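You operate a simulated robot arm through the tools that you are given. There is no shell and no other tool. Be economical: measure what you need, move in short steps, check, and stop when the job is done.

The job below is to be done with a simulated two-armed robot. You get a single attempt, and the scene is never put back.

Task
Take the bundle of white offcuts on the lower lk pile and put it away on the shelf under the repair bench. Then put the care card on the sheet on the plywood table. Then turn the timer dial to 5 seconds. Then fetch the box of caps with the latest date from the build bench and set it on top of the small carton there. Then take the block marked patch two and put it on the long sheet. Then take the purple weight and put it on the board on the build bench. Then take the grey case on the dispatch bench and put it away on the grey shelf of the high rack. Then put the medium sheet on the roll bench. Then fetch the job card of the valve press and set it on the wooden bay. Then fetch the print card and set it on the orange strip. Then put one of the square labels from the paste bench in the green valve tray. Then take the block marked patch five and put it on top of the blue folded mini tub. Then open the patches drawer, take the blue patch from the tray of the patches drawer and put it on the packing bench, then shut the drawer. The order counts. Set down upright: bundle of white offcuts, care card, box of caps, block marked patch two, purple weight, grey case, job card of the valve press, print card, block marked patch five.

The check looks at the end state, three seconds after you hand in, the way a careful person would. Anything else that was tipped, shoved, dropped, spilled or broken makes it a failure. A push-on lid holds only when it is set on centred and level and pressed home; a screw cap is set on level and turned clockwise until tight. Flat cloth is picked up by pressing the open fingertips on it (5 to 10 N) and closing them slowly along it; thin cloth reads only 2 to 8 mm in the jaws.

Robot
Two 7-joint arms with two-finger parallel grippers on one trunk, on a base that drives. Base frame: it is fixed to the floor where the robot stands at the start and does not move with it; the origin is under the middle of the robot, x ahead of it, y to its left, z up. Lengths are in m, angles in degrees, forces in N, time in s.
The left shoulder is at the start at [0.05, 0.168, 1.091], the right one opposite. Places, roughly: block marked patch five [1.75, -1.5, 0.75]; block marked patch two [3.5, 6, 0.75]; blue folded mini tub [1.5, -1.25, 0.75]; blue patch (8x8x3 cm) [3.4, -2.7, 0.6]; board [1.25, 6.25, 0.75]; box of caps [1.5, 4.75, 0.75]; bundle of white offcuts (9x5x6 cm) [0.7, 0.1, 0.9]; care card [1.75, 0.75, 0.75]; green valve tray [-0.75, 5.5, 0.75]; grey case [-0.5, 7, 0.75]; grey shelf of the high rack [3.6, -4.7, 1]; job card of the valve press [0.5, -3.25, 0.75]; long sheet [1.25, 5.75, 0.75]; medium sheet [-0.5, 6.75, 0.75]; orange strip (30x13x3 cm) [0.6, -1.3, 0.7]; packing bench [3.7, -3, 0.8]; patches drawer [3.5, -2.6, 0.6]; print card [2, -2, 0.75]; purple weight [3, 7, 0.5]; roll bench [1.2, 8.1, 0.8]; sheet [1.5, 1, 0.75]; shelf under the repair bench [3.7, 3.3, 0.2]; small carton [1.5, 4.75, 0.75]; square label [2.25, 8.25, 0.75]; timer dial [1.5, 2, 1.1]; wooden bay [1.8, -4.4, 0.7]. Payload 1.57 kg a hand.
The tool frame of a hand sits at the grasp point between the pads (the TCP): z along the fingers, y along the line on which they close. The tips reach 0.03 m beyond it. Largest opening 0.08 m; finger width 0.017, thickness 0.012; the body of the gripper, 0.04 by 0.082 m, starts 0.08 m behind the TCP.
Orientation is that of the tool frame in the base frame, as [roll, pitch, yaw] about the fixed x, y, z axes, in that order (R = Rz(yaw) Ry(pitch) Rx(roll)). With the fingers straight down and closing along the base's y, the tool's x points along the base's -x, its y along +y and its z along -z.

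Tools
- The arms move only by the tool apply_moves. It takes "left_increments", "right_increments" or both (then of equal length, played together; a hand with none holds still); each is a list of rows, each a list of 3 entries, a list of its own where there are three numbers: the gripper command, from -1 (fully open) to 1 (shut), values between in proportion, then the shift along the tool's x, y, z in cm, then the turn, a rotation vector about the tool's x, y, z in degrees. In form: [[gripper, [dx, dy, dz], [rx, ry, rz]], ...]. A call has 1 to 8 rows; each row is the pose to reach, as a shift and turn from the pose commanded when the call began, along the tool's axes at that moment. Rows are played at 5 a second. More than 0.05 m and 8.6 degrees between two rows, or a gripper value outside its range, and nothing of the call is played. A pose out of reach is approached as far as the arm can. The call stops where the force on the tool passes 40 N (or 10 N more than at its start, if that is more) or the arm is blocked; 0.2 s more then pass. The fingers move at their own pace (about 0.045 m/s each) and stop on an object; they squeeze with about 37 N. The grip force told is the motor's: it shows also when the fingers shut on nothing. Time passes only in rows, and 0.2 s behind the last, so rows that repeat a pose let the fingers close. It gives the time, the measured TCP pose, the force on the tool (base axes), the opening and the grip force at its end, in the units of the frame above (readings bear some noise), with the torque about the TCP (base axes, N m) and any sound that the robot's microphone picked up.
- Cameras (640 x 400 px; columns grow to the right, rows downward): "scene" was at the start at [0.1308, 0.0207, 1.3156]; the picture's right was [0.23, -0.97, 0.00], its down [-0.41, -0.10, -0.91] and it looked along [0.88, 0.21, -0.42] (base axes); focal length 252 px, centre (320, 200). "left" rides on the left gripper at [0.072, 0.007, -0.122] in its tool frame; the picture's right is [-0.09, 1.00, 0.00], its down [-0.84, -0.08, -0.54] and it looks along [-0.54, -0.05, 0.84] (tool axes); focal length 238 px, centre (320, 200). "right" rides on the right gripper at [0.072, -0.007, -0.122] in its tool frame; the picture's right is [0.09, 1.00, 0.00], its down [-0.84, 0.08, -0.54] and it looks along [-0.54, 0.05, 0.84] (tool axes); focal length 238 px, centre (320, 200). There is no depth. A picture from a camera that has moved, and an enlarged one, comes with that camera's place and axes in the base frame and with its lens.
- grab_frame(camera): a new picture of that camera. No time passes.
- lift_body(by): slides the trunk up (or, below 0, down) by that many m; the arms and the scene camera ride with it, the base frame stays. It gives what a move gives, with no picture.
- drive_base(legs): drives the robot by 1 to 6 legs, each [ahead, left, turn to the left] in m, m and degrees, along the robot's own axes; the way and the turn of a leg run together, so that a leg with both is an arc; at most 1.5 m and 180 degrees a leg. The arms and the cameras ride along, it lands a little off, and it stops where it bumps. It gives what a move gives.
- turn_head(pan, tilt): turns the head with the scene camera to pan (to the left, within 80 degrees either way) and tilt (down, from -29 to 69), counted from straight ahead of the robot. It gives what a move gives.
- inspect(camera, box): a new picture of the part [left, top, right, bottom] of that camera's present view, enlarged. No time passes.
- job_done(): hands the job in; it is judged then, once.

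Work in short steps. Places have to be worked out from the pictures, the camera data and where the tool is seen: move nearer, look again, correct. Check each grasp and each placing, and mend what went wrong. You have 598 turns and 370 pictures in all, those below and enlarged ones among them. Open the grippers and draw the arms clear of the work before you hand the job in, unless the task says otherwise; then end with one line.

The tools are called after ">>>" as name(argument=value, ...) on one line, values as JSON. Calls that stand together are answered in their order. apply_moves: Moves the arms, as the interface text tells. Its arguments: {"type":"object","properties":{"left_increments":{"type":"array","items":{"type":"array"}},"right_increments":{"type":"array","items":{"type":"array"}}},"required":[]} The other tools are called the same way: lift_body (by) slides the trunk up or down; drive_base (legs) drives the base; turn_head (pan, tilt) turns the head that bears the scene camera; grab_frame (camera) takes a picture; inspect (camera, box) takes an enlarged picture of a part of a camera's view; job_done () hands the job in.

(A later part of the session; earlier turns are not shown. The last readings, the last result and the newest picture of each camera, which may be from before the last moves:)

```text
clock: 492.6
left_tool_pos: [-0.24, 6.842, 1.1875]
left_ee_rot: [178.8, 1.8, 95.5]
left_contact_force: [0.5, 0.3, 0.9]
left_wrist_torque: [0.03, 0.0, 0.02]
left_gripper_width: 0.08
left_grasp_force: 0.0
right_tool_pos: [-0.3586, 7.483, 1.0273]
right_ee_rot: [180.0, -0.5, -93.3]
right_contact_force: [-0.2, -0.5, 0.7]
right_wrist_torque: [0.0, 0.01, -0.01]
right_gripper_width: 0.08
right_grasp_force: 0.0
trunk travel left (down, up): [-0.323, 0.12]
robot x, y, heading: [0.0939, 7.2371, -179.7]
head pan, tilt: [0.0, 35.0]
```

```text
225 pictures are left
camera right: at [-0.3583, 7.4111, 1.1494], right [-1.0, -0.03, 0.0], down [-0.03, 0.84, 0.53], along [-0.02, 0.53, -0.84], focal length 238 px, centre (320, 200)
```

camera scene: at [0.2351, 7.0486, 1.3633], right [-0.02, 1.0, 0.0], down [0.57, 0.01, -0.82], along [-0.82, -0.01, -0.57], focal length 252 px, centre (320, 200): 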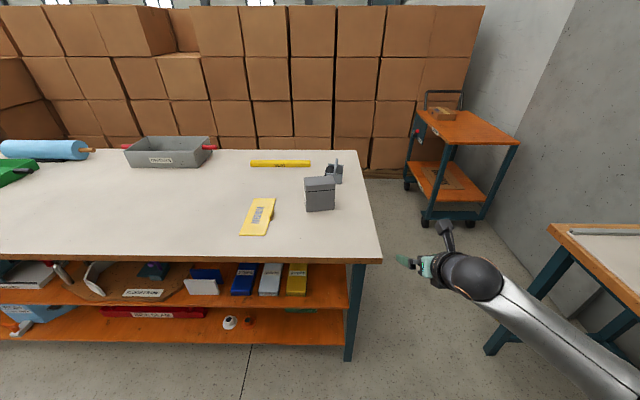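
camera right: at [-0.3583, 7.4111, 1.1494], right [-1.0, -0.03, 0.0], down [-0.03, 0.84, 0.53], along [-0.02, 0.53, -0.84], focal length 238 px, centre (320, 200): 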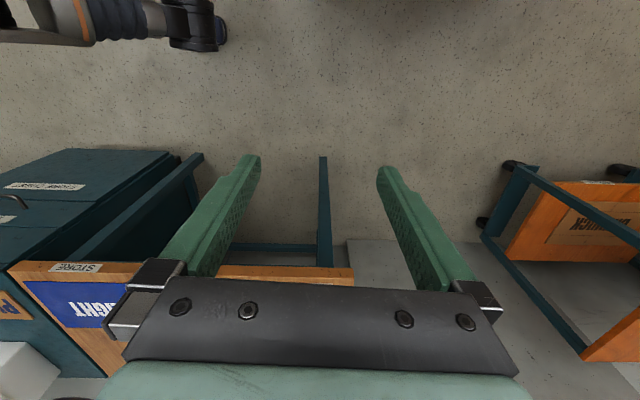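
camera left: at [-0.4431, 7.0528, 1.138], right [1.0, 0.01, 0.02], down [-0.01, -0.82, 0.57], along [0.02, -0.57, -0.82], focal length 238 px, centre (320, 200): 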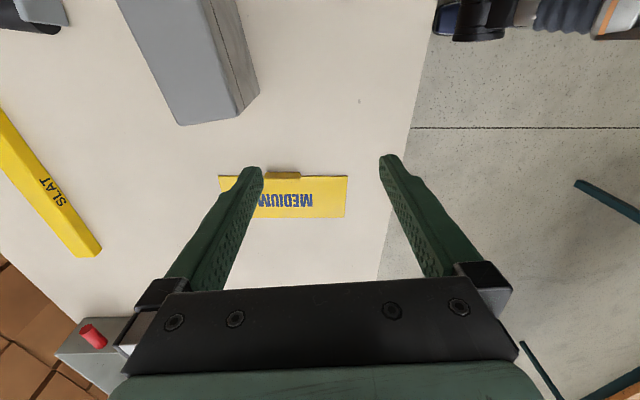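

>>> drive_base(legs=[[0, 0.43, 0]])

>>> apply_moves(right_increments=[[-1, [0, 4, 0], [0, 0, -3]], [-1, [0, 8, 0], [0, 0, -6]], [-1, [0, 12, 0], [0, 0, -9]], [-1, [0, 16, 0], [0, 0, -9.8]], [-1, [0, 19, 0], [0, 0, -9.8]]])

>>> grab_frame(camera="right")

```text
clock: 495.2
left_tool_pos: [-0.2391, 6.4061, 1.1862]
left_ee_rot: [178.9, 1.9, 95.4]
left_contact_force: [0.4, 0.0, -0.2]
left_wrist_torque: [0.02, 0.0, 0.0]
left_gripper_width: 0.0802
left_grasp_force: 0.1
right_tool_pos: [-0.3561, 7.0494, 1.0266]
right_ee_rot: [179.9, -0.5, -93.5]
right_contact_force: [-0.2, 0.1, -0.2]
right_wrist_torque: [0.02, 0.01, -0.02]
right_gripper_width: 0.08
right_grasp_force: 0.0
trunk travel left (down, up): [-0.323, 0.12]
robot x, y, heading: [0.0975, 6.8016, -179.9]
head pan, tilt: [0.0, 35.0]
```

```text
clock: 496.4
left_tool_pos: [-0.2392, 6.4092, 1.188]
left_ee_rot: [178.8, 2.0, 95.6]
left_contact_force: [-0.8, -0.5, 0.6]
left_wrist_torque: [-0.03, 0.0, -0.01]
left_gripper_width: 0.0799
left_grasp_force: 0.0
right_tool_pos: [-0.5271, 7.0651, 1.0251]
right_ee_rot: [179.8, -0.5, -83.6]
right_contact_force: [-0.9, 0.9, -0.4]
right_wrist_torque: [-0.08, 0.01, 0.01]
right_gripper_width: 0.08
right_grasp_force: 0.0
right hand out of reach, approached as far as the arm can: row 5
trunk travel left (down, up): [-0.323, 0.12]
robot x, y, heading: [0.0984, 6.7982, -179.9]
head pan, tilt: [0.0, 35.0]
```

```text
224 pictures are left
camera right: at [-0.5139, 6.9939, 1.1477], right [-0.98, -0.2, 0.0], down [-0.17, 0.83, 0.53], along [-0.11, 0.52, -0.84], focal length 238 px, centre (320, 200)
```

right: 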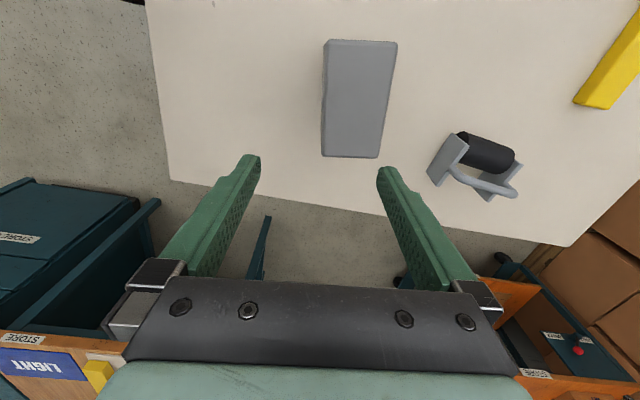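

Case top centre at (-0.558, 7.032), turned ~10°. I drive 3 cm closer and align.

>>> drive_base(legs=[[0.03, 0.03, 0]])

>>> apply_moves(right_increments=[[-1, [0.2, 0.5, 2], [0, 0, -3.5]], [-1, [0.2, 0.5, 4], [0, 0, -3.5]]])

>>> grab_frame(camera="right")

```text
clock: 497.3
left_tool_pos: [-0.2697, 6.3762, 1.1873]
left_ee_rot: [178.8, 1.8, 95.5]
left_contact_force: [0.5, -0.8, -0.5]
left_wrist_torque: [0.02, -0.01, -0.01]
left_gripper_width: 0.0801
left_grasp_force: 0.0
right_tool_pos: [-0.5573, 7.0304, 1.0249]
right_ee_rot: [180.0, -0.5, -83.6]
right_contact_force: [0.2, -0.3, -0.1]
right_wrist_torque: [0.03, -0.02, -0.02]
right_gripper_width: 0.0799
right_grasp_force: 0.1
trunk travel left (down, up): [-0.323, 0.12]
robot x, y, heading: [0.0687, 6.7691, -179.8]
head pan, tilt: [0.0, 35.0]
```

```text
clock: 497.9
left_tool_pos: [-0.2692, 6.3777, 1.1856]
left_ee_rot: [178.9, 1.9, 95.5]
left_contact_force: [0.1, 0.3, -0.3]
left_wrist_torque: [-0.03, 0.01, 0.01]
left_gripper_width: 0.0799
left_grasp_force: 0.0
right_tool_pos: [-0.5616, 7.0296, 0.9847]
right_ee_rot: [180.0, -0.5, -80.2]
right_contact_force: [-0.2, 0.1, -0.1]
right_wrist_torque: [-0.03, -0.02, 0.01]
right_gripper_width: 0.08
right_grasp_force: 0.0
trunk travel left (down, up): [-0.323, 0.12]
robot x, y, heading: [0.067, 6.7677, -180.0]
head pan, tilt: [0.0, 35.0]
```

```text
223 pictures are left
camera right: at [-0.544, 6.9602, 1.1079], right [-0.97, -0.26, 0.0], down [-0.22, 0.82, 0.53], along [-0.14, 0.52, -0.85], focal length 238 px, centre (320, 200)
```

right: 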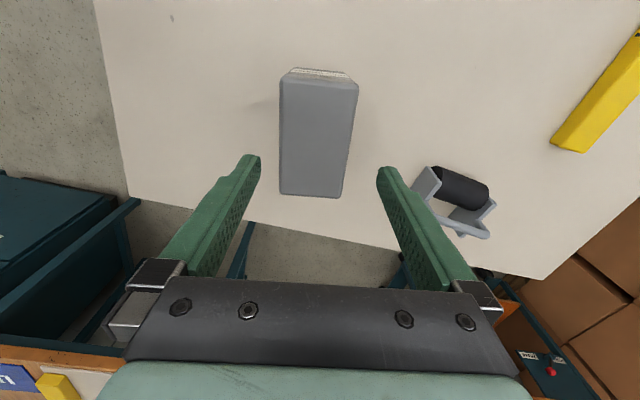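

Aligned. Descend and grip.

>>> apply_moves(right_increments=[[-1, [0, -0.2, 4], [0, 0, 0]], [-1, [0, -0.2, 8], [0, 0, 0]], [-1, [0, -0.2, 11], [0, 0, 0]], [0, [0, -0.2, 11], [0, 0, 0]], [1, [0, -0.2, 11], [0, 0, 0]], [1, [0, -0.2, 11], [0, 0, 0]]])

>>> apply_moves(right_increments=[[1, [0, 0, -3], [0, 0, 0]], [1, [0, 0, -6], [0, 0, 0]]])

>>> grab_frame(camera="right")

```text
clock: 499.3
left_tool_pos: [-0.2697, 6.3775, 1.187]
left_ee_rot: [178.8, 1.8, 95.6]
left_contact_force: [0.1, -0.3, 0.3]
left_wrist_torque: [-0.03, 0.01, 0.04]
left_gripper_width: 0.0801
left_grasp_force: 0.1
right_tool_pos: [-0.5581, 7.0304, 0.8736]
right_ee_rot: [-180.0, -0.5, -80.1]
right_contact_force: [3.6, 0.5, -0.1]
right_wrist_torque: [0.19, -0.43, -0.1]
right_gripper_width: 0.0649
right_grasp_force: 29.4
trunk travel left (down, up): [-0.323, 0.12]
robot x, y, heading: [0.0688, 6.7703, -180.1]
head pan, tilt: [0.0, 35.0]
```

```text
clock: 499.9
left_tool_pos: [-0.2702, 6.3785, 1.1871]
left_ee_rot: [178.8, 1.8, 95.4]
left_contact_force: [-0.5, -0.1, -0.9]
left_wrist_torque: [0.02, -0.02, 0.0]
left_gripper_width: 0.0798
left_grasp_force: 0.0
right_tool_pos: [-0.5587, 7.0307, 0.9337]
right_ee_rot: [-179.9, -0.6, -80.2]
right_contact_force: [-0.3, 0.4, -10.0]
right_wrist_torque: [-0.07, 0.02, 0.01]
right_gripper_width: 0.065
right_grasp_force: 36.6
trunk travel left (down, up): [-0.323, 0.12]
robot x, y, heading: [0.067, 6.7701, -179.9]
head pan, tilt: [0.0, 35.0]
```

```text
222 pictures are left
camera right: at [-0.5422, 6.9607, 1.0569], right [-0.97, -0.26, 0.0], down [-0.22, 0.82, 0.53], along [-0.14, 0.52, -0.85], focal length 238 px, centre (320, 200)
```

right: 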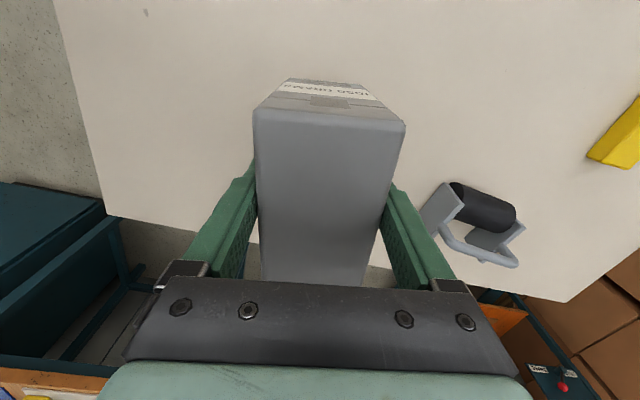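

Held (about 1 kg). I pull it back 14 cm and turn it 80° so its thin side faces y.

>>> apply_moves(right_increments=[[1, [0.3, -1.9, -1], [0, 0, 0]], [1, [0.6, -3.8, -2], [0, 0, 7]], [1, [1, -5.7, -3], [0, 0, 14]], [1, [1.3, -7.6, -3], [0, 0, 22]], [1, [1.6, -9.5, -3], [0, 0, 30]], [1, [2, -11.4, -3], [0, 0, 38]], [1, [2.4, -13.8, -3], [0, 0, 46]], [1, [2.4, -13.8, -3], [0, 0, 54]]])

>>> apply_moves(right_increments=[[1, [0, 0, 0], [0, 0, 8]], [1, [0, 0, 0], [0, 0, 16]], [1, [0, 0, 0], [0, 0, 24]], [1, [0, 0, 0], [0, 0, 26]]])

>>> grab_frame(camera="scene")

```text
clock: 501.7
left_tool_pos: [-0.27, 6.3782, 1.1867]
left_ee_rot: [178.8, 1.9, 95.5]
left_contact_force: [-0.1, -0.5, 0.8]
left_wrist_torque: [-0.02, -0.01, -0.01]
left_gripper_width: 0.0802
left_grasp_force: 0.1
right_tool_pos: [-0.4203, 7.0296, 0.964]
right_ee_rot: [-179.6, -0.3, -134.4]
right_contact_force: [-0.1, -0.5, -10.5]
right_wrist_torque: [-0.08, 0.05, 0.0]
right_gripper_width: 0.0649
right_grasp_force: 37.2
trunk travel left (down, up): [-0.323, 0.12]
robot x, y, heading: [0.0675, 6.7738, -180.1]
head pan, tilt: [0.0, 35.0]
```

```text
clock: 502.7
left_tool_pos: [-0.2706, 6.3781, 1.186]
left_ee_rot: [178.9, 1.9, 95.5]
left_contact_force: [-0.1, 0.0, -0.1]
left_wrist_torque: [0.0, 0.01, 0.01]
left_gripper_width: 0.0804
left_grasp_force: 0.0
right_tool_pos: [-0.42, 7.0286, 0.9644]
right_ee_rot: [-179.5, -0.3, -160.3]
right_contact_force: [-0.7, 0.2, -10.8]
right_wrist_torque: [0.0, 0.05, -0.02]
right_gripper_width: 0.0651
right_grasp_force: 36.8
trunk travel left (down, up): [-0.323, 0.12]
robot x, y, heading: [0.0681, 6.77, -179.8]
head pan, tilt: [0.0, 35.0]
```

```text
221 pictures are left
camera scene: at [-0.0604, 6.771, 1.3632], right [0.0, 1.0, 0.0], down [0.57, 0.0, -0.82], along [-0.82, 0.0, -0.57], focal length 252 px, centre (320, 200)
```

scene: 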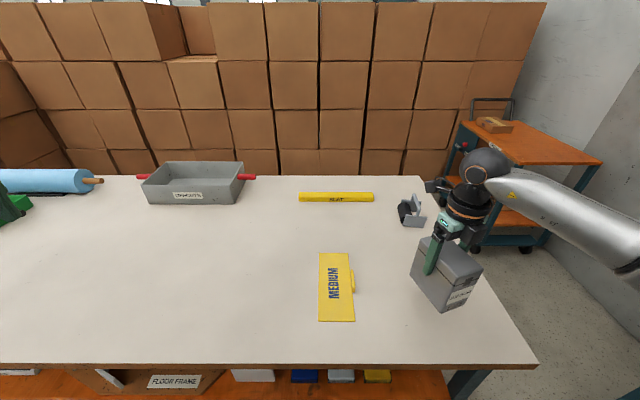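

>>> apply_moves(right_increments=[[1, [0, 0, 2], [0, 0, 7]], [1, [0, 0, 4], [0, 0, 14]], [1, [0, 0, 6], [0, 0, 20]], [1, [0, 0, 8.2], [0, 0, 20]]])

>>> lift_body(by=-0.008)

```text
clock: 503.7
left_tool_pos: [-0.2707, 6.3781, 1.1873]
left_ee_rot: [178.8, 1.9, 95.5]
left_contact_force: [0.6, -0.2, 1.0]
left_wrist_torque: [0.02, -0.03, -0.02]
left_gripper_width: 0.0802
left_grasp_force: 0.1
right_tool_pos: [-0.4224, 7.0276, 0.8832]
right_ee_rot: [-179.5, -0.1, 179.8]
right_contact_force: [-0.2, -0.6, -9.7]
right_wrist_torque: [0.04, 0.03, -0.02]
right_gripper_width: 0.0648
right_grasp_force: 36.9
trunk travel left (down, up): [-0.323, 0.12]
robot x, y, heading: [0.0663, 6.77, -179.9]
head pan, tilt: [0.0, 35.0]
```

```text
clock: 504.3
left_tool_pos: [-0.2718, 6.3767, 1.1783]
left_ee_rot: [178.8, 1.9, 95.4]
left_contact_force: [-1.2, 0.4, -0.6]
left_wrist_torque: [-0.01, 0.02, -0.01]
left_gripper_width: 0.0798
left_grasp_force: 0.1
right_tool_pos: [-0.4208, 7.0281, 0.8753]
right_ee_rot: [-179.5, 0.0, 179.9]
right_contact_force: [-0.7, 0.5, -11.0]
right_wrist_torque: [0.02, 0.06, -0.03]
right_gripper_width: 0.0652
right_grasp_force: 37.2
trunk travel left (down, up): [-0.315, 0.128]
robot x, y, heading: [0.0711, 6.7678, -179.9]
head pan, tilt: [0.0, 35.0]
```

>>> lift_body(by=-0.004)

>>> apply_moves(right_increments=[[0.4, [0, 0, 0], [0, 0, 0]], [-0.3, [0, 0, 0], [0, 0, 0]], [-1, [0, 0, 0], [0, 0, 0]], [-1, [0, 0, 0], [0, 0, 0]], [-1, [0, 0, -4], [0, 0, 0]], [-1, [0, 0, -8], [0, 0, 0]], [-1, [0, 0, -12], [0, 0, 0]], [-1, [0, 0, -15], [0, 0, 0]]])

>>> grab_frame(camera="scene")

```text
clock: 504.8
left_tool_pos: [-0.2685, 6.3771, 1.1754]
left_ee_rot: [178.9, 1.7, 95.5]
left_contact_force: [-0.6, -0.1, -0.4]
left_wrist_torque: [0.02, 0.02, 0.04]
left_gripper_width: 0.0802
left_grasp_force: 0.1
right_tool_pos: [-0.4203, 7.0285, 0.8768]
right_ee_rot: [-179.5, -0.4, 179.7]
right_contact_force: [4.9, 1.1, 8.2]
right_wrist_torque: [0.75, 0.5, -0.28]
right_gripper_width: 0.0649
right_grasp_force: 36.9
trunk travel left (down, up): [-0.311, 0.132]
robot x, y, heading: [0.0663, 6.7744, -179.5]
head pan, tilt: [0.0, 35.0]
```

```text
clock: 506.6
left_tool_pos: [-0.2695, 6.3785, 1.1744]
left_ee_rot: [178.9, 1.8, 95.5]
left_contact_force: [0.0, -0.1, -0.1]
left_wrist_torque: [-0.02, 0.03, 0.01]
left_gripper_width: 0.0801
left_grasp_force: 0.1
right_tool_pos: [-0.4209, 7.0286, 1.0219]
right_ee_rot: [-179.5, 0.0, 179.8]
right_contact_force: [-0.1, -0.3, 0.0]
right_wrist_torque: [0.01, 0.01, 0.0]
right_gripper_width: 0.0801
right_grasp_force: 0.0
trunk travel left (down, up): [-0.311, 0.132]
robot x, y, heading: [0.069, 6.7714, -179.9]
head pan, tilt: [0.0, 35.0]
```

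```text
220 pictures are left
camera scene: at [-0.0594, 6.7704, 1.3513], right [0.0, 1.0, 0.0], down [0.57, 0.0, -0.82], along [-0.82, 0.0, -0.57], focal length 252 px, centre (320, 200)
```

scene: 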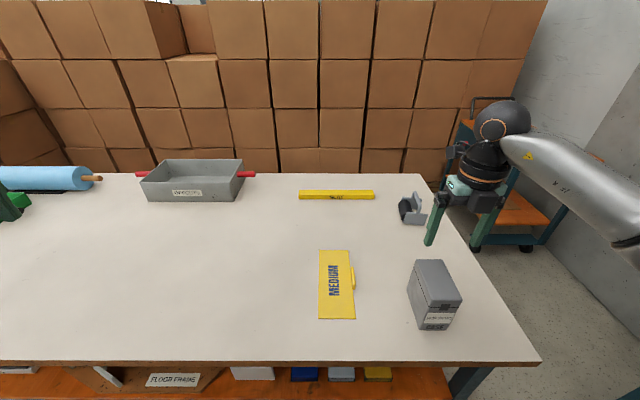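

The case is re-oriented. Now pitch the right hand 45° and move to a pre-grasp in front of it.

>>> apply_moves(right_increments=[[-1, [-2.5, 0, -1], [0, 5, 0]], [-1, [-5, 0, -1], [0, 10, 0]], [-1, [-7.5, 0, -1], [0, 16, 0]], [-1, [-9, 0, 0], [0, 22, 0]], [-1, [-10, 0, 1], [0, 28, 0]], [-1, [-11, 0, 2], [0, 34, 0]], [-1, [-11.3, 0, 3], [0, 40, 0]], [-1, [-11.3, 0, 3.4], [0, 45, 0]]])

>>> grab_frame(camera="right")

```text
clock: 508.4
left_tool_pos: [-0.2691, 6.3782, 1.1749]
left_ee_rot: [178.9, 2.0, 95.4]
left_contact_force: [-0.4, -0.1, 0.0]
left_wrist_torque: [-0.01, -0.01, 0.01]
left_gripper_width: 0.0801
left_grasp_force: 0.0
right_tool_pos: [-0.3478, 7.0347, 0.9889]
right_ee_rot: [-179.2, -45.0, 179.3]
right_contact_force: [-0.2, -0.5, 0.2]
right_wrist_torque: [-0.02, -0.01, -0.01]
right_gripper_width: 0.0801
right_grasp_force: 0.0
right hand out of reach, approached as far as the arm can: row 6, 7, 8
trunk travel left (down, up): [-0.311, 0.132]
robot x, y, heading: [0.0696, 6.7724, -179.8]
head pan, tilt: [0.0, 35.0]
```

```text
219 pictures are left
camera right: at [-0.3133, 7.0291, 1.1255], right [-0.06, 1.0, 0.06], down [0.97, 0.07, -0.21], along [-0.21, 0.04, -0.98], focal length 238 px, centre (320, 200)
```

right: 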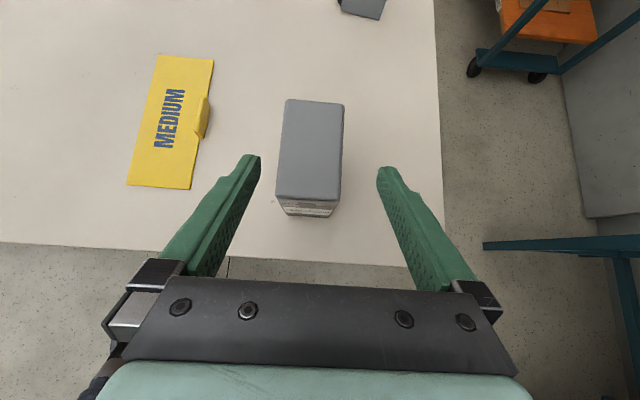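

>>> drive_base(legs=[[-0.1, 0, 0]])

>>> apply_moves(right_increments=[[-1, [1.5, -0.5, 2], [0, 0, 0]], [-1, [2.5, -1, 6], [0, 0, 0]], [-1, [3.4, -1.1, 9], [0, 0, 0]]])

>>> grab_frame(camera="right")

```text
clock: 509.6
left_tool_pos: [-0.1697, 6.3775, 1.1748]
left_ee_rot: [178.9, 1.8, 95.5]
left_contact_force: [0.7, -0.4, 0.4]
left_wrist_torque: [0.01, 0.04, 0.01]
left_gripper_width: 0.0802
left_grasp_force: 0.1
right_tool_pos: [-0.2481, 7.0357, 0.9881]
right_ee_rot: [-179.2, -45.0, 179.3]
right_contact_force: [0.4, 0.1, -0.2]
right_wrist_torque: [0.0, 0.03, -0.03]
right_gripper_width: 0.08
right_grasp_force: 0.0
trunk travel left (down, up): [-0.311, 0.132]
robot x, y, heading: [0.1662, 6.7708, -179.2]
head pan, tilt: [0.0, 35.0]
```

```text
clock: 510.4
left_tool_pos: [-0.1725, 6.3768, 1.1759]
left_ee_rot: [178.8, 1.9, 95.5]
left_contact_force: [0.6, 0.1, 0.3]
left_wrist_torque: [-0.02, 0.02, -0.03]
left_gripper_width: 0.0802
left_grasp_force: 0.1
right_tool_pos: [-0.3363, 7.0245, 0.9487]
right_ee_rot: [-179.4, -45.0, 179.3]
right_contact_force: [-0.4, -0.5, 0.5]
right_wrist_torque: [0.01, -0.01, -0.01]
right_gripper_width: 0.08
right_grasp_force: 0.0
trunk travel left (down, up): [-0.311, 0.132]
robot x, y, heading: [0.1647, 6.7692, -179.6]
head pan, tilt: [0.0, 35.0]
```

```text
218 pictures are left
camera right: at [-0.3034, 7.0187, 1.0866], right [-0.06, 1.0, 0.06], down [0.98, 0.07, -0.21], along [-0.21, 0.04, -0.98], focal length 238 px, centre (320, 200)
```

right: 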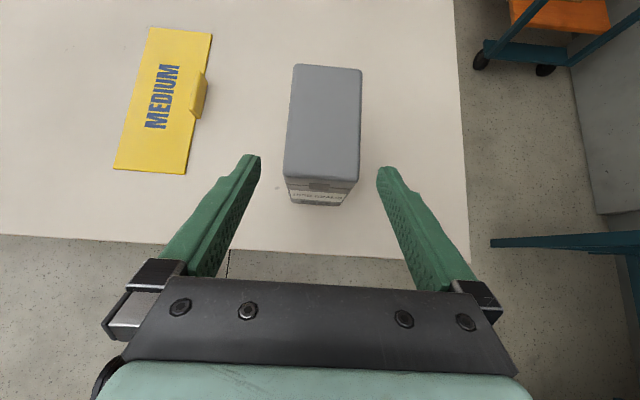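

>>> apply_moves(right_increments=[[-1, [0, 0, 4], [0, 0, 0]], [-1, [0.2, 0, 8], [0, 0, 0]], [-1, [0.3, 0, 10.8], [0, 0, 0]], [0, [0.3, 0, 10.8], [0, 0, 0]], [1, [0.3, 0, 10.8], [0, 0, 0]], [1, [0.3, 0, 10.8], [0, 0, 0]], [1, [0.3, 0, 10.8], [0, 0, 0]]])

>>> lift_body(by=0.1)

>>> grab_frame(camera="right")

>>> grab_frame(camera="scene")

```text
clock: 512.0
left_tool_pos: [-0.1706, 6.3779, 1.1745]
left_ee_rot: [178.9, 2.0, 95.4]
left_contact_force: [-0.8, 0.3, 0.2]
left_wrist_torque: [0.0, -0.01, 0.03]
left_gripper_width: 0.08
left_grasp_force: 0.0
right_tool_pos: [-0.4161, 7.0215, 0.8737]
right_ee_rot: [-179.3, -45.0, 179.4]
right_contact_force: [-1.4, 3.4, 0.2]
right_wrist_torque: [0.66, 0.24, 0.03]
right_gripper_width: 0.065
right_grasp_force: 36.9
trunk travel left (down, up): [-0.311, 0.132]
robot x, y, heading: [0.1667, 6.7702, -179.7]
head pan, tilt: [0.0, 35.0]
```

```text
clock: 513.3
left_tool_pos: [-0.1724, 6.3786, 1.275]
left_ee_rot: [178.7, 2.0, 95.5]
left_contact_force: [-0.3, 0.1, 0.5]
left_wrist_torque: [0.04, 0.05, 0.0]
left_gripper_width: 0.0798
left_grasp_force: 0.0
right_tool_pos: [-0.4153, 7.0209, 0.9731]
right_ee_rot: [-179.2, -44.7, 179.3]
right_contact_force: [0.4, 0.1, -9.9]
right_wrist_torque: [0.01, 0.0, -0.02]
right_gripper_width: 0.0648
right_grasp_force: 36.7
trunk travel left (down, up): [-0.411, 0.032]
robot x, y, heading: [0.1672, 6.772, -179.6]
head pan, tilt: [0.0, 35.0]
```

```text
217 pictures are left
camera right: at [-0.3825, 7.0155, 1.1104], right [-0.06, 1.0, 0.06], down [0.98, 0.07, -0.21], along [-0.21, 0.04, -0.98], focal length 238 px, centre (320, 200)
```

right: 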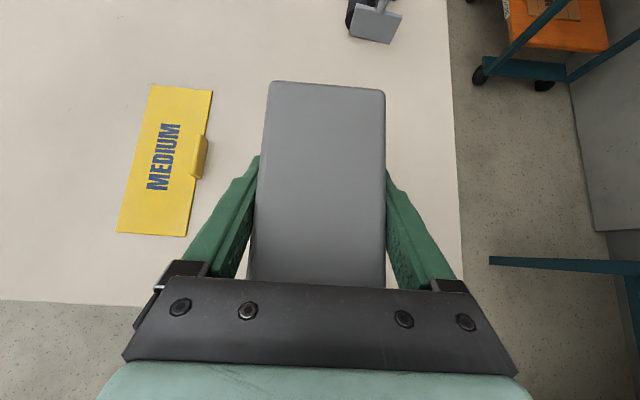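

```text
216 pictures are left
camera scene: at [0.037, 6.7712, 1.4511], right [0.0, 1.0, 0.0], down [0.57, 0.0, -0.82], along [-0.82, 0.0, -0.57], focal length 252 px, centre (320, 200)
```

scene: 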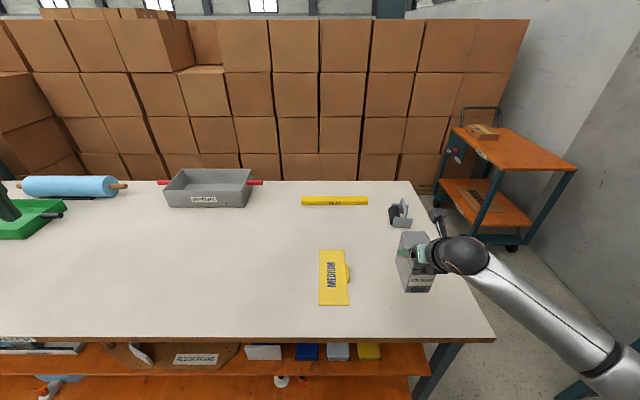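

Held level. I carry it to the high rack: back off, turn south, drive down the aisle, then east passage, then south along x≈2.85.

>>> drive_base(legs=[[-0.25, 0, 0], [0, 0, 90], [1.5, 0, 0], [1.5, 0, 0]])

>>> turn_head(pan=15, tilt=20)

>>> grab_frame(camera="scene")

```text
clock: 532.9
left_tool_pos: [0.8134, 3.4547, 1.2748]
left_ee_rot: [178.8, 1.8, -173.8]
left_contact_force: [-0.5, 0.5, -0.1]
left_wrist_torque: [-0.03, 0.01, -0.02]
left_gripper_width: 0.0802
left_grasp_force: 0.0
right_tool_pos: [0.1727, 3.2048, 0.9741]
right_ee_rot: [-179.2, -44.9, -90.2]
right_contact_force: [0.7, 0.0, -10.0]
right_wrist_torque: [-0.05, 0.0, -0.01]
right_gripper_width: 0.0647
right_grasp_force: 36.4
trunk travel left (down, up): [-0.411, 0.032]
robot x, y, heading: [0.4156, 3.7907, -89.3]
head pan, tilt: [0.0, 35.0]
```

```text
clock: 533.7
left_tool_pos: [0.8137, 3.4546, 1.2754]
left_ee_rot: [178.8, 1.9, -173.8]
left_contact_force: [1.1, -0.2, -0.8]
left_wrist_torque: [0.01, 0.0, -0.03]
left_gripper_width: 0.0798
left_grasp_force: 0.1
right_tool_pos: [0.1743, 3.2058, 0.972]
right_ee_rot: [-179.3, -44.7, -90.0]
right_contact_force: [-0.5, 0.0, -10.7]
right_wrist_torque: [0.04, -0.04, -0.02]
right_gripper_width: 0.0648
right_grasp_force: 37.2
trunk travel left (down, up): [-0.411, 0.032]
robot x, y, heading: [0.4144, 3.7885, -89.2]
head pan, tilt: [15.0, 20.0]
```

```text
215 pictures are left
camera scene: at [0.4424, 3.6573, 1.4749], right [-0.96, -0.27, 0.0], down [-0.09, 0.33, -0.94], along [0.26, -0.9, -0.34], focal length 252 px, centre (320, 200)
```

scene: 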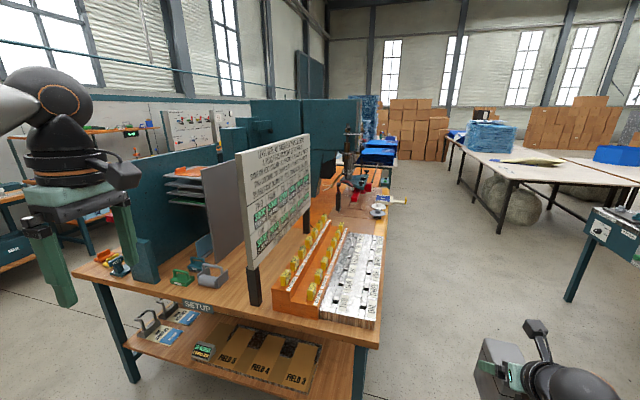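

>>> drive_base(legs=[[0, 0, 90], [1.3, 0, 0], [1.15, 0, 0], [0, 0, -90]])

>>> turn_head(pan=0, tilt=15)

>>> grab_frame(camera="scene")

```text
clock: 553.3
left_tool_pos: [3.2685, 3.5269, 1.2746]
left_ee_rot: [178.8, 1.8, -172.5]
left_contact_force: [1.1, -0.7, -0.4]
left_wrist_torque: [0.01, 0.01, -0.03]
left_gripper_width: 0.0799
left_grasp_force: 0.0
right_tool_pos: [2.6336, 3.2605, 0.972]
right_ee_rot: [-179.1, -44.7, -88.6]
right_contact_force: [-0.5, -0.4, -10.0]
right_wrist_torque: [0.03, -0.02, 0.0]
right_gripper_width: 0.0648
right_grasp_force: 37.1
trunk travel left (down, up): [-0.411, 0.032]
robot x, y, heading: [2.8611, 3.8531, -87.7]
head pan, tilt: [15.0, 20.0]
```

```text
clock: 554.1
left_tool_pos: [3.2684, 3.5262, 1.2754]
left_ee_rot: [178.8, 1.8, -172.5]
left_contact_force: [0.5, -0.9, 0.3]
left_wrist_torque: [0.02, 0.01, -0.02]
left_gripper_width: 0.0799
left_grasp_force: 0.1
right_tool_pos: [2.6343, 3.2609, 0.973]
right_ee_rot: [-179.2, -44.7, -88.6]
right_contact_force: [0.5, 0.0, -10.5]
right_wrist_torque: [0.04, 0.0, -0.02]
right_gripper_width: 0.0651
right_grasp_force: 36.9
trunk travel left (down, up): [-0.411, 0.032]
robot x, y, heading: [2.8621, 3.8521, -88.0]
head pan, tilt: [0.0, 15.0]
```

```text
214 pictures are left
camera scene: at [2.8689, 3.7145, 1.4831], right [-1.0, -0.04, 0.0], down [-0.01, 0.26, -0.97], along [0.04, -0.96, -0.26], focal length 252 px, centre (320, 200)
```

scene: 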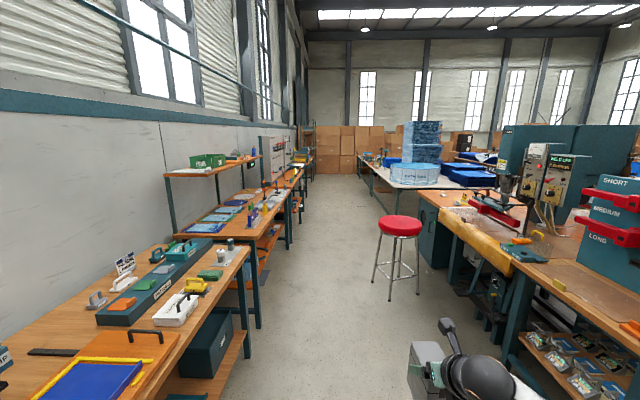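

>>> drive_base(legs=[[0, 0, -2], [1.4, 0, 0], [1.4, 0, 0], [1.2, 0, 0]])

>>> grab_frame(camera="scene")

```text
clock: 574.1
left_tool_pos: [3.3208, -0.5774, 1.2743]
left_ee_rot: [178.8, 1.9, -174.0]
left_contact_force: [-0.6, -0.1, -0.2]
left_wrist_torque: [0.03, -0.02, 0.0]
left_gripper_width: 0.0802
left_grasp_force: 0.0
right_tool_pos: [2.6805, -0.8241, 0.9717]
right_ee_rot: [-179.3, -44.6, -90.3]
right_contact_force: [0.9, -0.6, -10.8]
right_wrist_torque: [0.04, -0.03, -0.01]
right_gripper_width: 0.0649
right_grasp_force: 36.1
trunk travel left (down, up): [-0.411, 0.032]
robot x, y, heading: [2.9269, -0.2391, -89.0]
head pan, tilt: [0.0, 15.0]
```

```text
213 pictures are left
camera scene: at [2.9277, -0.3773, 1.4831], right [-1.0, -0.01, 0.0], down [0.0, 0.26, -0.97], along [0.01, -0.97, -0.26], focal length 252 px, centre (320, 200)
```

scene: 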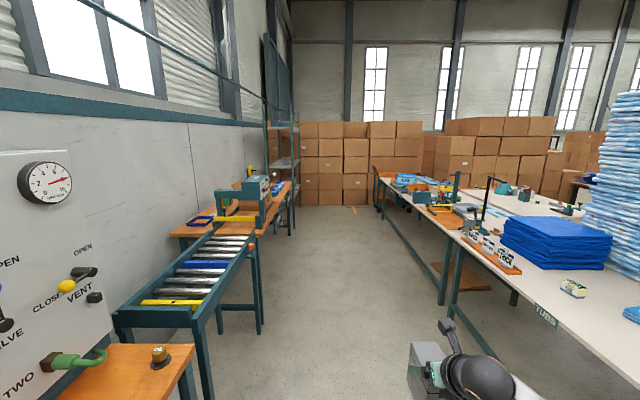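

>>> drive_base(legs=[[1.4, -0.13, -0.5], [1.4, 0, -0.5]])

>>> turn_head(pan=30, tilt=15)

>>> grab_frame(camera="scene")

```text
clock: 587.9
left_tool_pos: [3.2508, -3.4216, 1.2745]
left_ee_rot: [178.9, 1.9, -173.6]
left_contact_force: [-0.3, 0.1, 0.8]
left_wrist_torque: [-0.01, 0.03, 0.0]
left_gripper_width: 0.0798
left_grasp_force: 0.0
right_tool_pos: [2.612, -3.6733, 0.9723]
right_ee_rot: [-179.4, -44.8, -89.8]
right_contact_force: [1.1, -0.4, -10.3]
right_wrist_torque: [0.06, -0.01, 0.03]
right_gripper_width: 0.0649
right_grasp_force: 37.0
trunk travel left (down, up): [-0.411, 0.032]
robot x, y, heading: [2.856, -3.0902, -89.2]
head pan, tilt: [0.0, 15.0]
```

```text
clock: 588.9
left_tool_pos: [3.2508, -3.4214, 1.2747]
left_ee_rot: [178.7, 1.9, -173.6]
left_contact_force: [-0.1, -0.3, 0.4]
left_wrist_torque: [-0.02, 0.02, 0.02]
left_gripper_width: 0.08
left_grasp_force: 0.0
right_tool_pos: [2.6123, -3.674, 0.9721]
right_ee_rot: [-179.4, -44.6, -89.6]
right_contact_force: [0.4, 0.1, -9.3]
right_wrist_torque: [0.0, 0.0, 0.01]
right_gripper_width: 0.0651
right_grasp_force: 37.7
trunk travel left (down, up): [-0.411, 0.032]
robot x, y, heading: [2.8537, -3.0857, -88.6]
head pan, tilt: [30.0, 15.0]
```

```text
212 pictures are left
camera scene: at [2.9012, -3.2115, 1.4832], right [-0.86, -0.52, 0.0], down [-0.13, 0.22, -0.97], along [0.5, -0.83, -0.26], focal length 252 px, centre (320, 200)
```

scene: 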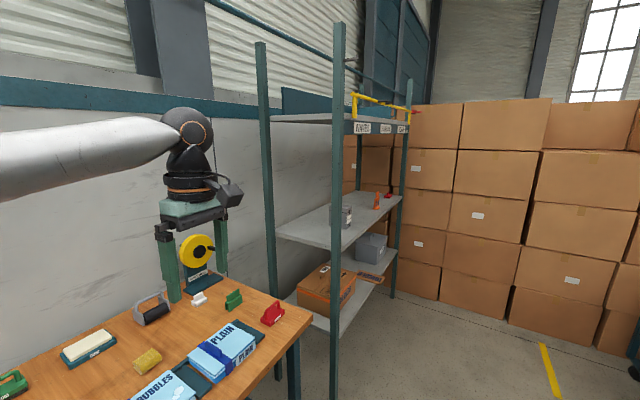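

I see the rack: middle grey shelf at z≈1.0, top one at ≈1.47, front posts near x≈3.35. I shift right, drive on to y≈-4.6 and turn to face it.

>>> drive_base(legs=[[0, -0.22, 0], [1.3, 0, 0]])

>>> turn_head(pan=-30, tilt=25)

>>> grab_frame(camera="scene")

```text
clock: 596.7
left_tool_pos: [3.0477, -4.7167, 1.2756]
left_ee_rot: [178.8, 1.9, -173.7]
left_contact_force: [0.4, -1.6, 0.3]
left_wrist_torque: [0.02, -0.03, 0.0]
left_gripper_width: 0.0799
left_grasp_force: 0.0
right_tool_pos: [2.4076, -4.9679, 0.9719]
right_ee_rot: [-179.3, -44.6, -89.9]
right_contact_force: [0.3, -0.1, -9.8]
right_wrist_torque: [0.01, 0.04, 0.0]
right_gripper_width: 0.0649
right_grasp_force: 37.0
trunk travel left (down, up): [-0.411, 0.032]
robot x, y, heading: [2.6438, -4.3868, -89.0]
head pan, tilt: [30.0, 15.0]
```

```text
clock: 598.0
left_tool_pos: [3.0472, -4.7165, 1.275]
left_ee_rot: [178.8, 1.9, -173.7]
left_contact_force: [0.0, 0.5, 0.2]
left_wrist_torque: [-0.03, 0.02, 0.03]
left_gripper_width: 0.08
left_grasp_force: 0.1
right_tool_pos: [2.4075, -4.9671, 0.9713]
right_ee_rot: [-179.3, -44.6, -90.0]
right_contact_force: [0.0, 0.2, -10.7]
right_wrist_torque: [0.02, 0.01, -0.03]
right_gripper_width: 0.065
right_grasp_force: 36.7
trunk travel left (down, up): [-0.411, 0.032]
robot x, y, heading: [2.6463, -4.3853, -89.1]
head pan, tilt: [-30.0, 25.0]
```

```text
211 pictures are left
camera scene: at [2.6058, -4.507, 1.4669], right [-0.87, 0.49, 0.0], down [0.21, 0.37, -0.91], along [-0.44, -0.79, -0.42], focal length 252 px, centre (320, 200)
```

scene: 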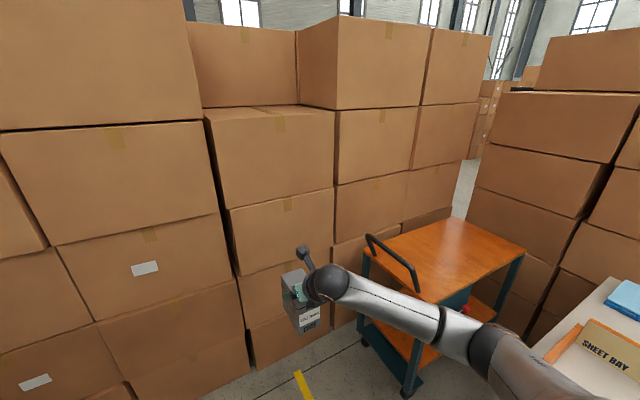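

Boxes are at y≈-5.45; there is room. I turn left to face the rack.

>>> drive_base(legs=[[0, 0, 89]])

>>> turn_head(pan=0, tilt=20)

>>> grab_frame(camera="scene")

```text
clock: 602.1
left_tool_pos: [2.99, -3.9934, 1.2746]
left_ee_rot: [178.7, 1.9, -85.0]
left_contact_force: [-0.5, 0.8, 0.7]
left_wrist_torque: [-0.02, 0.01, 0.01]
left_gripper_width: 0.0797
left_grasp_force: 0.1
right_tool_pos: [3.2263, -4.6377, 0.9718]
right_ee_rot: [-179.3, -44.6, -1.2]
right_contact_force: [1.3, 0.6, -9.8]
right_wrist_torque: [-0.01, 0.0, -0.01]
right_gripper_width: 0.0647
right_grasp_force: 37.3
trunk travel left (down, up): [-0.411, 0.032]
robot x, y, heading: [2.6503, -4.3839, -0.4]
head pan, tilt: [-30.0, 25.0]
```

```text
clock: 603.1
left_tool_pos: [2.9899, -3.9938, 1.2746]
left_ee_rot: [178.8, 1.9, -85.0]
left_contact_force: [-0.5, -0.3, -0.1]
left_wrist_torque: [-0.01, 0.01, -0.04]
left_gripper_width: 0.0802
left_grasp_force: 0.0
right_tool_pos: [3.2266, -4.6394, 0.9716]
right_ee_rot: [-179.4, -44.4, -1.3]
right_contact_force: [0.2, 0.0, -10.3]
right_wrist_torque: [0.03, 0.01, 0.02]
right_gripper_width: 0.0648
right_grasp_force: 36.9
trunk travel left (down, up): [-0.411, 0.032]
robot x, y, heading: [2.6482, -4.3872, -0.2]
head pan, tilt: [0.0, 20.0]
```

```text
210 pictures are left
camera scene: at [2.7846, -4.3866, 1.475], right [-0.01, -1.0, 0.0], down [-0.34, 0.0, -0.94], along [0.94, -0.01, -0.34], focal length 252 px, centre (320, 200)
```

scene: 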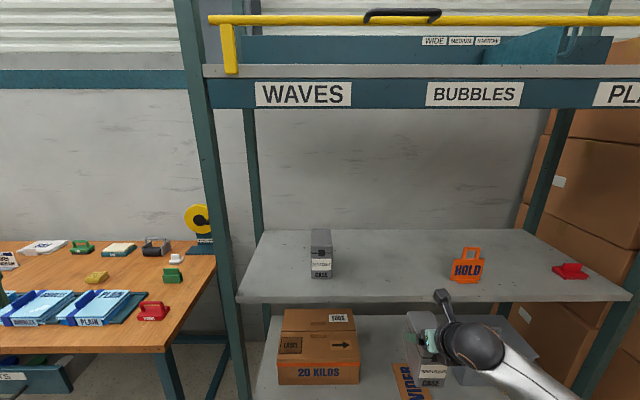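

The middle shelf has a free place at about (3.45, -4.62) between another case and the HOLD sign; shelf z≈0.99, front x≈3.33. I raise the case to z 1.12 first.

>>> lift_body(by=0.03)

>>> apply_moves(right_increments=[[1, [2.8, 0, -2.9], [0, 0, 0]], [1, [5.6, 0, -5.7], [0, 0, 0]], [1, [8.4, 0, -8.6], [0, 0, 0]]])

>>> grab_frame(camera="scene")

```text
clock: 603.8
left_tool_pos: [2.9895, -3.9932, 1.3035]
left_ee_rot: [178.8, 1.9, -85.1]
left_contact_force: [-0.4, 0.0, -0.1]
left_wrist_torque: [-0.03, 0.01, -0.01]
left_gripper_width: 0.0801
left_grasp_force: 0.0
right_tool_pos: [3.2279, -4.6384, 1.0007]
right_ee_rot: [-179.3, -44.5, -1.1]
right_contact_force: [0.1, 0.0, -10.6]
right_wrist_torque: [-0.01, 0.05, -0.02]
right_gripper_width: 0.0649
right_grasp_force: 36.8
trunk travel left (down, up): [-0.441, 0.002]
robot x, y, heading: [2.6472, -4.3795, -1.0]
head pan, tilt: [0.0, 20.0]
```

```text
clock: 604.6
left_tool_pos: [2.9896, -3.9941, 1.3063]
left_ee_rot: [178.8, 1.9, -84.9]
left_contact_force: [-1.2, 0.4, -0.4]
left_wrist_torque: [-0.03, -0.03, 0.02]
left_gripper_width: 0.0796
left_grasp_force: 0.0
right_tool_pos: [3.2268, -4.6391, 1.1206]
right_ee_rot: [-179.3, -44.5, -1.1]
right_contact_force: [0.6, 0.0, -11.5]
right_wrist_torque: [-0.03, -0.02, -0.02]
right_gripper_width: 0.065
right_grasp_force: 36.9
trunk travel left (down, up): [-0.441, 0.002]
robot x, y, heading: [2.6469, -4.386, -0.5]
head pan, tilt: [0.0, 20.0]
```

```text
209 pictures are left
camera scene: at [2.7842, -4.3862, 1.505], right [-0.01, -1.0, 0.0], down [-0.34, 0.0, -0.94], along [0.94, -0.01, -0.34], focal length 252 px, centre (320, 200)
```

scene: 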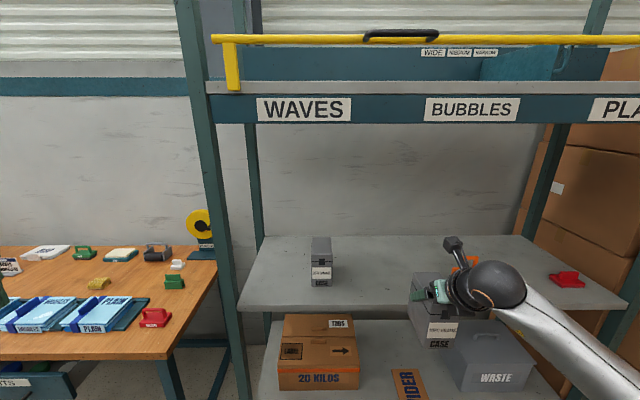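

>>> drive_base(legs=[[0.225, 0.01, 0.5]])

>>> grab_frame(camera="right")

>>> grab_frame(camera="scene")

```text
clock: 606.4
left_tool_pos: [3.2102, -3.9802, 1.3052]
left_ee_rot: [178.8, 2.0, -84.2]
left_contact_force: [-0.4, 1.9, -0.3]
left_wrist_torque: [-0.02, 0.02, 0.0]
left_gripper_width: 0.0799
left_grasp_force: 0.1
right_tool_pos: [3.4555, -4.622, 1.1185]
right_ee_rot: [-179.2, -44.5, -0.5]
right_contact_force: [1.2, 0.3, -10.3]
right_wrist_torque: [-0.01, 0.08, 0.02]
right_gripper_width: 0.0647
right_grasp_force: 37.1
trunk travel left (down, up): [-0.441, 0.002]
robot x, y, heading: [2.8732, -4.3751, 0.3]
head pan, tilt: [0.0, 20.0]
```

```text
208 pictures are left
camera right: at [3.4194, -4.6173, 1.2571], right [0.07, -1.0, 0.06], down [-0.98, -0.08, -0.2], along [0.2, -0.04, -0.98], focal length 238 px, centre (320, 200)
```

right: 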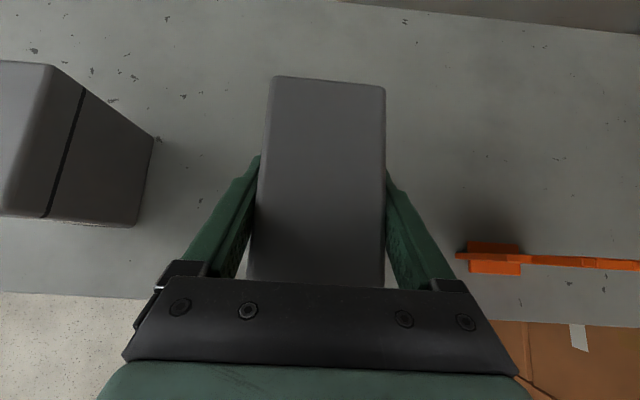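

```text
207 pictures are left
camera scene: at [3.009, -4.3748, 1.5049], right [0.01, -1.0, 0.0], down [-0.34, 0.0, -0.94], along [0.94, 0.01, -0.34], focal length 252 px, centre (320, 200)
```

scene: 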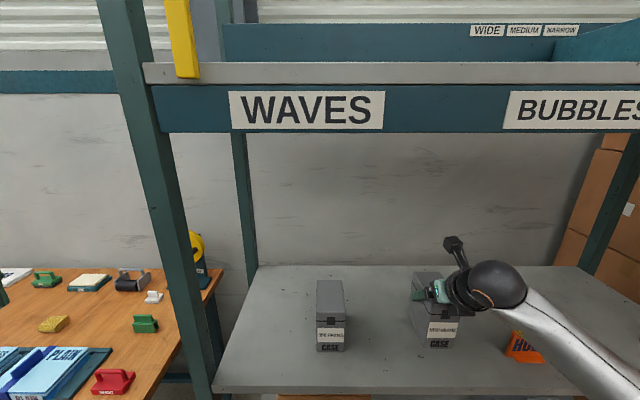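

Clear spot. Lower with the trunk.

>>> lift_body(by=-0.035)

>>> lift_body(by=-0.006)

>>> lift_body(by=-0.005)

```text
clock: 607.1
left_tool_pos: [3.2076, -3.9805, 1.2699]
left_ee_rot: [178.8, 2.0, -84.3]
left_contact_force: [-0.2, 0.1, 0.2]
left_wrist_torque: [-0.02, 0.0, -0.02]
left_gripper_width: 0.0798
left_grasp_force: 0.1
right_tool_pos: [3.4537, -4.6234, 1.084]
right_ee_rot: [-179.3, -44.5, -0.5]
right_contact_force: [-0.8, -0.6, -9.8]
right_wrist_torque: [0.01, 0.01, -0.01]
right_gripper_width: 0.0649
right_grasp_force: 37.2
trunk travel left (down, up): [-0.406, 0.037]
robot x, y, heading: [2.872, -4.3755, 0.5]
head pan, tilt: [0.0, 20.0]
```

```text
clock: 607.7
left_tool_pos: [3.2094, -3.9798, 1.2639]
left_ee_rot: [178.8, 1.9, -84.3]
left_contact_force: [-0.4, -0.5, -0.1]
left_wrist_torque: [-0.01, 0.03, -0.01]
left_gripper_width: 0.08
left_grasp_force: 0.1
right_tool_pos: [3.4544, -4.6219, 1.0788]
right_ee_rot: [-179.3, -44.5, -0.4]
right_contact_force: [-0.9, 0.7, -9.1]
right_wrist_torque: [0.0, 0.02, -0.02]
right_gripper_width: 0.0648
right_grasp_force: 37.5
trunk travel left (down, up): [-0.4, 0.043]
robot x, y, heading: [2.8718, -4.3728, 0.3]
head pan, tilt: [0.0, 20.0]
```

```text
clock: 608.2
left_tool_pos: [3.209, -3.9807, 1.2597]
left_ee_rot: [178.8, 1.9, -84.3]
left_contact_force: [0.5, 0.7, 0.5]
left_wrist_torque: [0.0, -0.02, -0.01]
left_gripper_width: 0.0797
left_grasp_force: 0.0
right_tool_pos: [3.4546, -4.6218, 1.0742]
right_ee_rot: [-179.4, -44.7, -0.5]
right_contact_force: [-0.2, -0.3, -6.4]
right_wrist_torque: [-0.15, -0.22, 0.03]
right_gripper_width: 0.0648
right_grasp_force: 36.9
trunk travel left (down, up): [-0.395, 0.048]
robot x, y, heading: [2.8727, -4.3785, 0.5]
head pan, tilt: [0.0, 20.0]
```

Starting to touch; a few mm more, then release and withdraw.

>>> lift_body(by=-0.004)

>>> apply_moves(right_increments=[[0.4, [0, 0, 0], [0, 0, 0]], [-0.3, [0, 0, 0], [0, 0, 0]], [-1, [0, 0, 0], [0, 0, 0]], [-1, [0, 0, 0], [0, 0, 0]], [-1, [0, 0, -4], [0, 0, 0]], [-1, [0, 0, -8], [0, 0, 0]], [-1, [0, 0, -12], [0, 0, 0]]])

>>> grab_frame(camera="right")

```text
clock: 608.8
left_tool_pos: [3.2068, -3.9775, 1.2551]
left_ee_rot: [178.9, 1.7, -84.2]
left_contact_force: [-0.1, -0.5, 0.8]
left_wrist_torque: [-0.01, -0.01, 0.02]
left_gripper_width: 0.0801
left_grasp_force: 0.1
right_tool_pos: [3.454, -4.6219, 1.0748]
right_ee_rot: [-179.4, -45.1, -0.4]
right_contact_force: [-0.3, -1.0, 8.9]
right_wrist_torque: [-0.73, 0.51, 0.04]
right_gripper_width: 0.065
right_grasp_force: 37.0
trunk travel left (down, up): [-0.391, 0.052]
robot x, y, heading: [2.8733, -4.3733, 0.3]
head pan, tilt: [0.0, 20.0]
```

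```text
clock: 610.4
left_tool_pos: [3.2081, -3.9791, 1.2545]
left_ee_rot: [178.9, 1.9, -84.3]
left_contact_force: [0.4, 0.3, -0.7]
left_wrist_torque: [0.0, -0.02, 0.0]
left_gripper_width: 0.0802
left_grasp_force: 0.0
right_tool_pos: [3.3683, -4.6239, 1.1568]
right_ee_rot: [-179.4, -44.6, -0.3]
right_contact_force: [-0.1, 0.0, -1.2]
right_wrist_torque: [-0.02, 0.01, -0.03]
right_gripper_width: 0.08
right_grasp_force: 0.1
trunk travel left (down, up): [-0.391, 0.052]
robot x, y, heading: [2.8737, -4.3749, 0.1]
head pan, tilt: [0.0, 20.0]
```

```text
206 pictures are left
camera right: at [3.3328, -4.6182, 1.2947], right [0.07, -1.0, 0.06], down [-0.98, -0.08, -0.2], along [0.21, -0.04, -0.98], focal length 238 px, centre (320, 200)
```

right: 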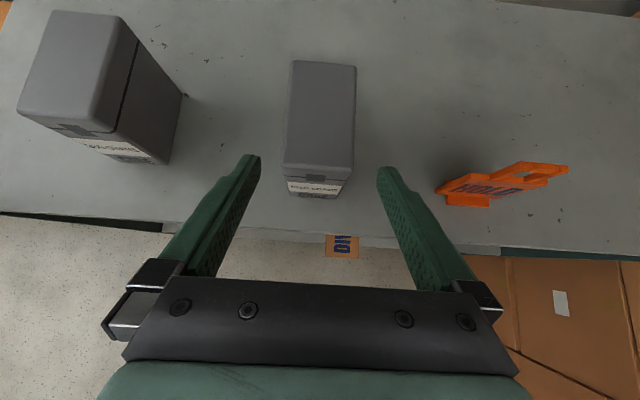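

The case stands on the grey shelf. Next the MEDIUM sheet back north. I back off, turn north and drive up the east aisle.

>>> drive_base(legs=[[-0.25, 0, 0], [0, 0, 90], [1.4, -0.25, 0], [1.5, 0, 0]])

>>> drive_base(legs=[[1.5, -0.03, 0.5], [1.5, 0, 0]])

```text
clock: 624.7
left_tool_pos: [2.4251, -2.4134, 1.2529]
left_ee_rot: [179.0, 1.5, 6.4]
left_contact_force: [0.3, -0.6, 0.7]
left_wrist_torque: [0.03, -0.01, -0.03]
left_gripper_width: 0.08
left_grasp_force: 0.0
right_tool_pos: [3.0708, -2.2422, 1.159]
right_ee_rot: [179.9, -44.5, 90.2]
right_contact_force: [0.2, 0.8, 0.5]
right_wrist_torque: [0.0, -0.01, -0.03]
right_gripper_width: 0.0801
right_grasp_force: 0.1
trunk travel left (down, up): [-0.391, 0.052]
robot x, y, heading: [2.8299, -2.7364, 91.2]
head pan, tilt: [0.0, 20.0]
stopped in leg 4: the robot was blocked; the commanded pose is now the measured one
```

```text
refused: leg 1 is longer than a leg can be; nothing moved
```

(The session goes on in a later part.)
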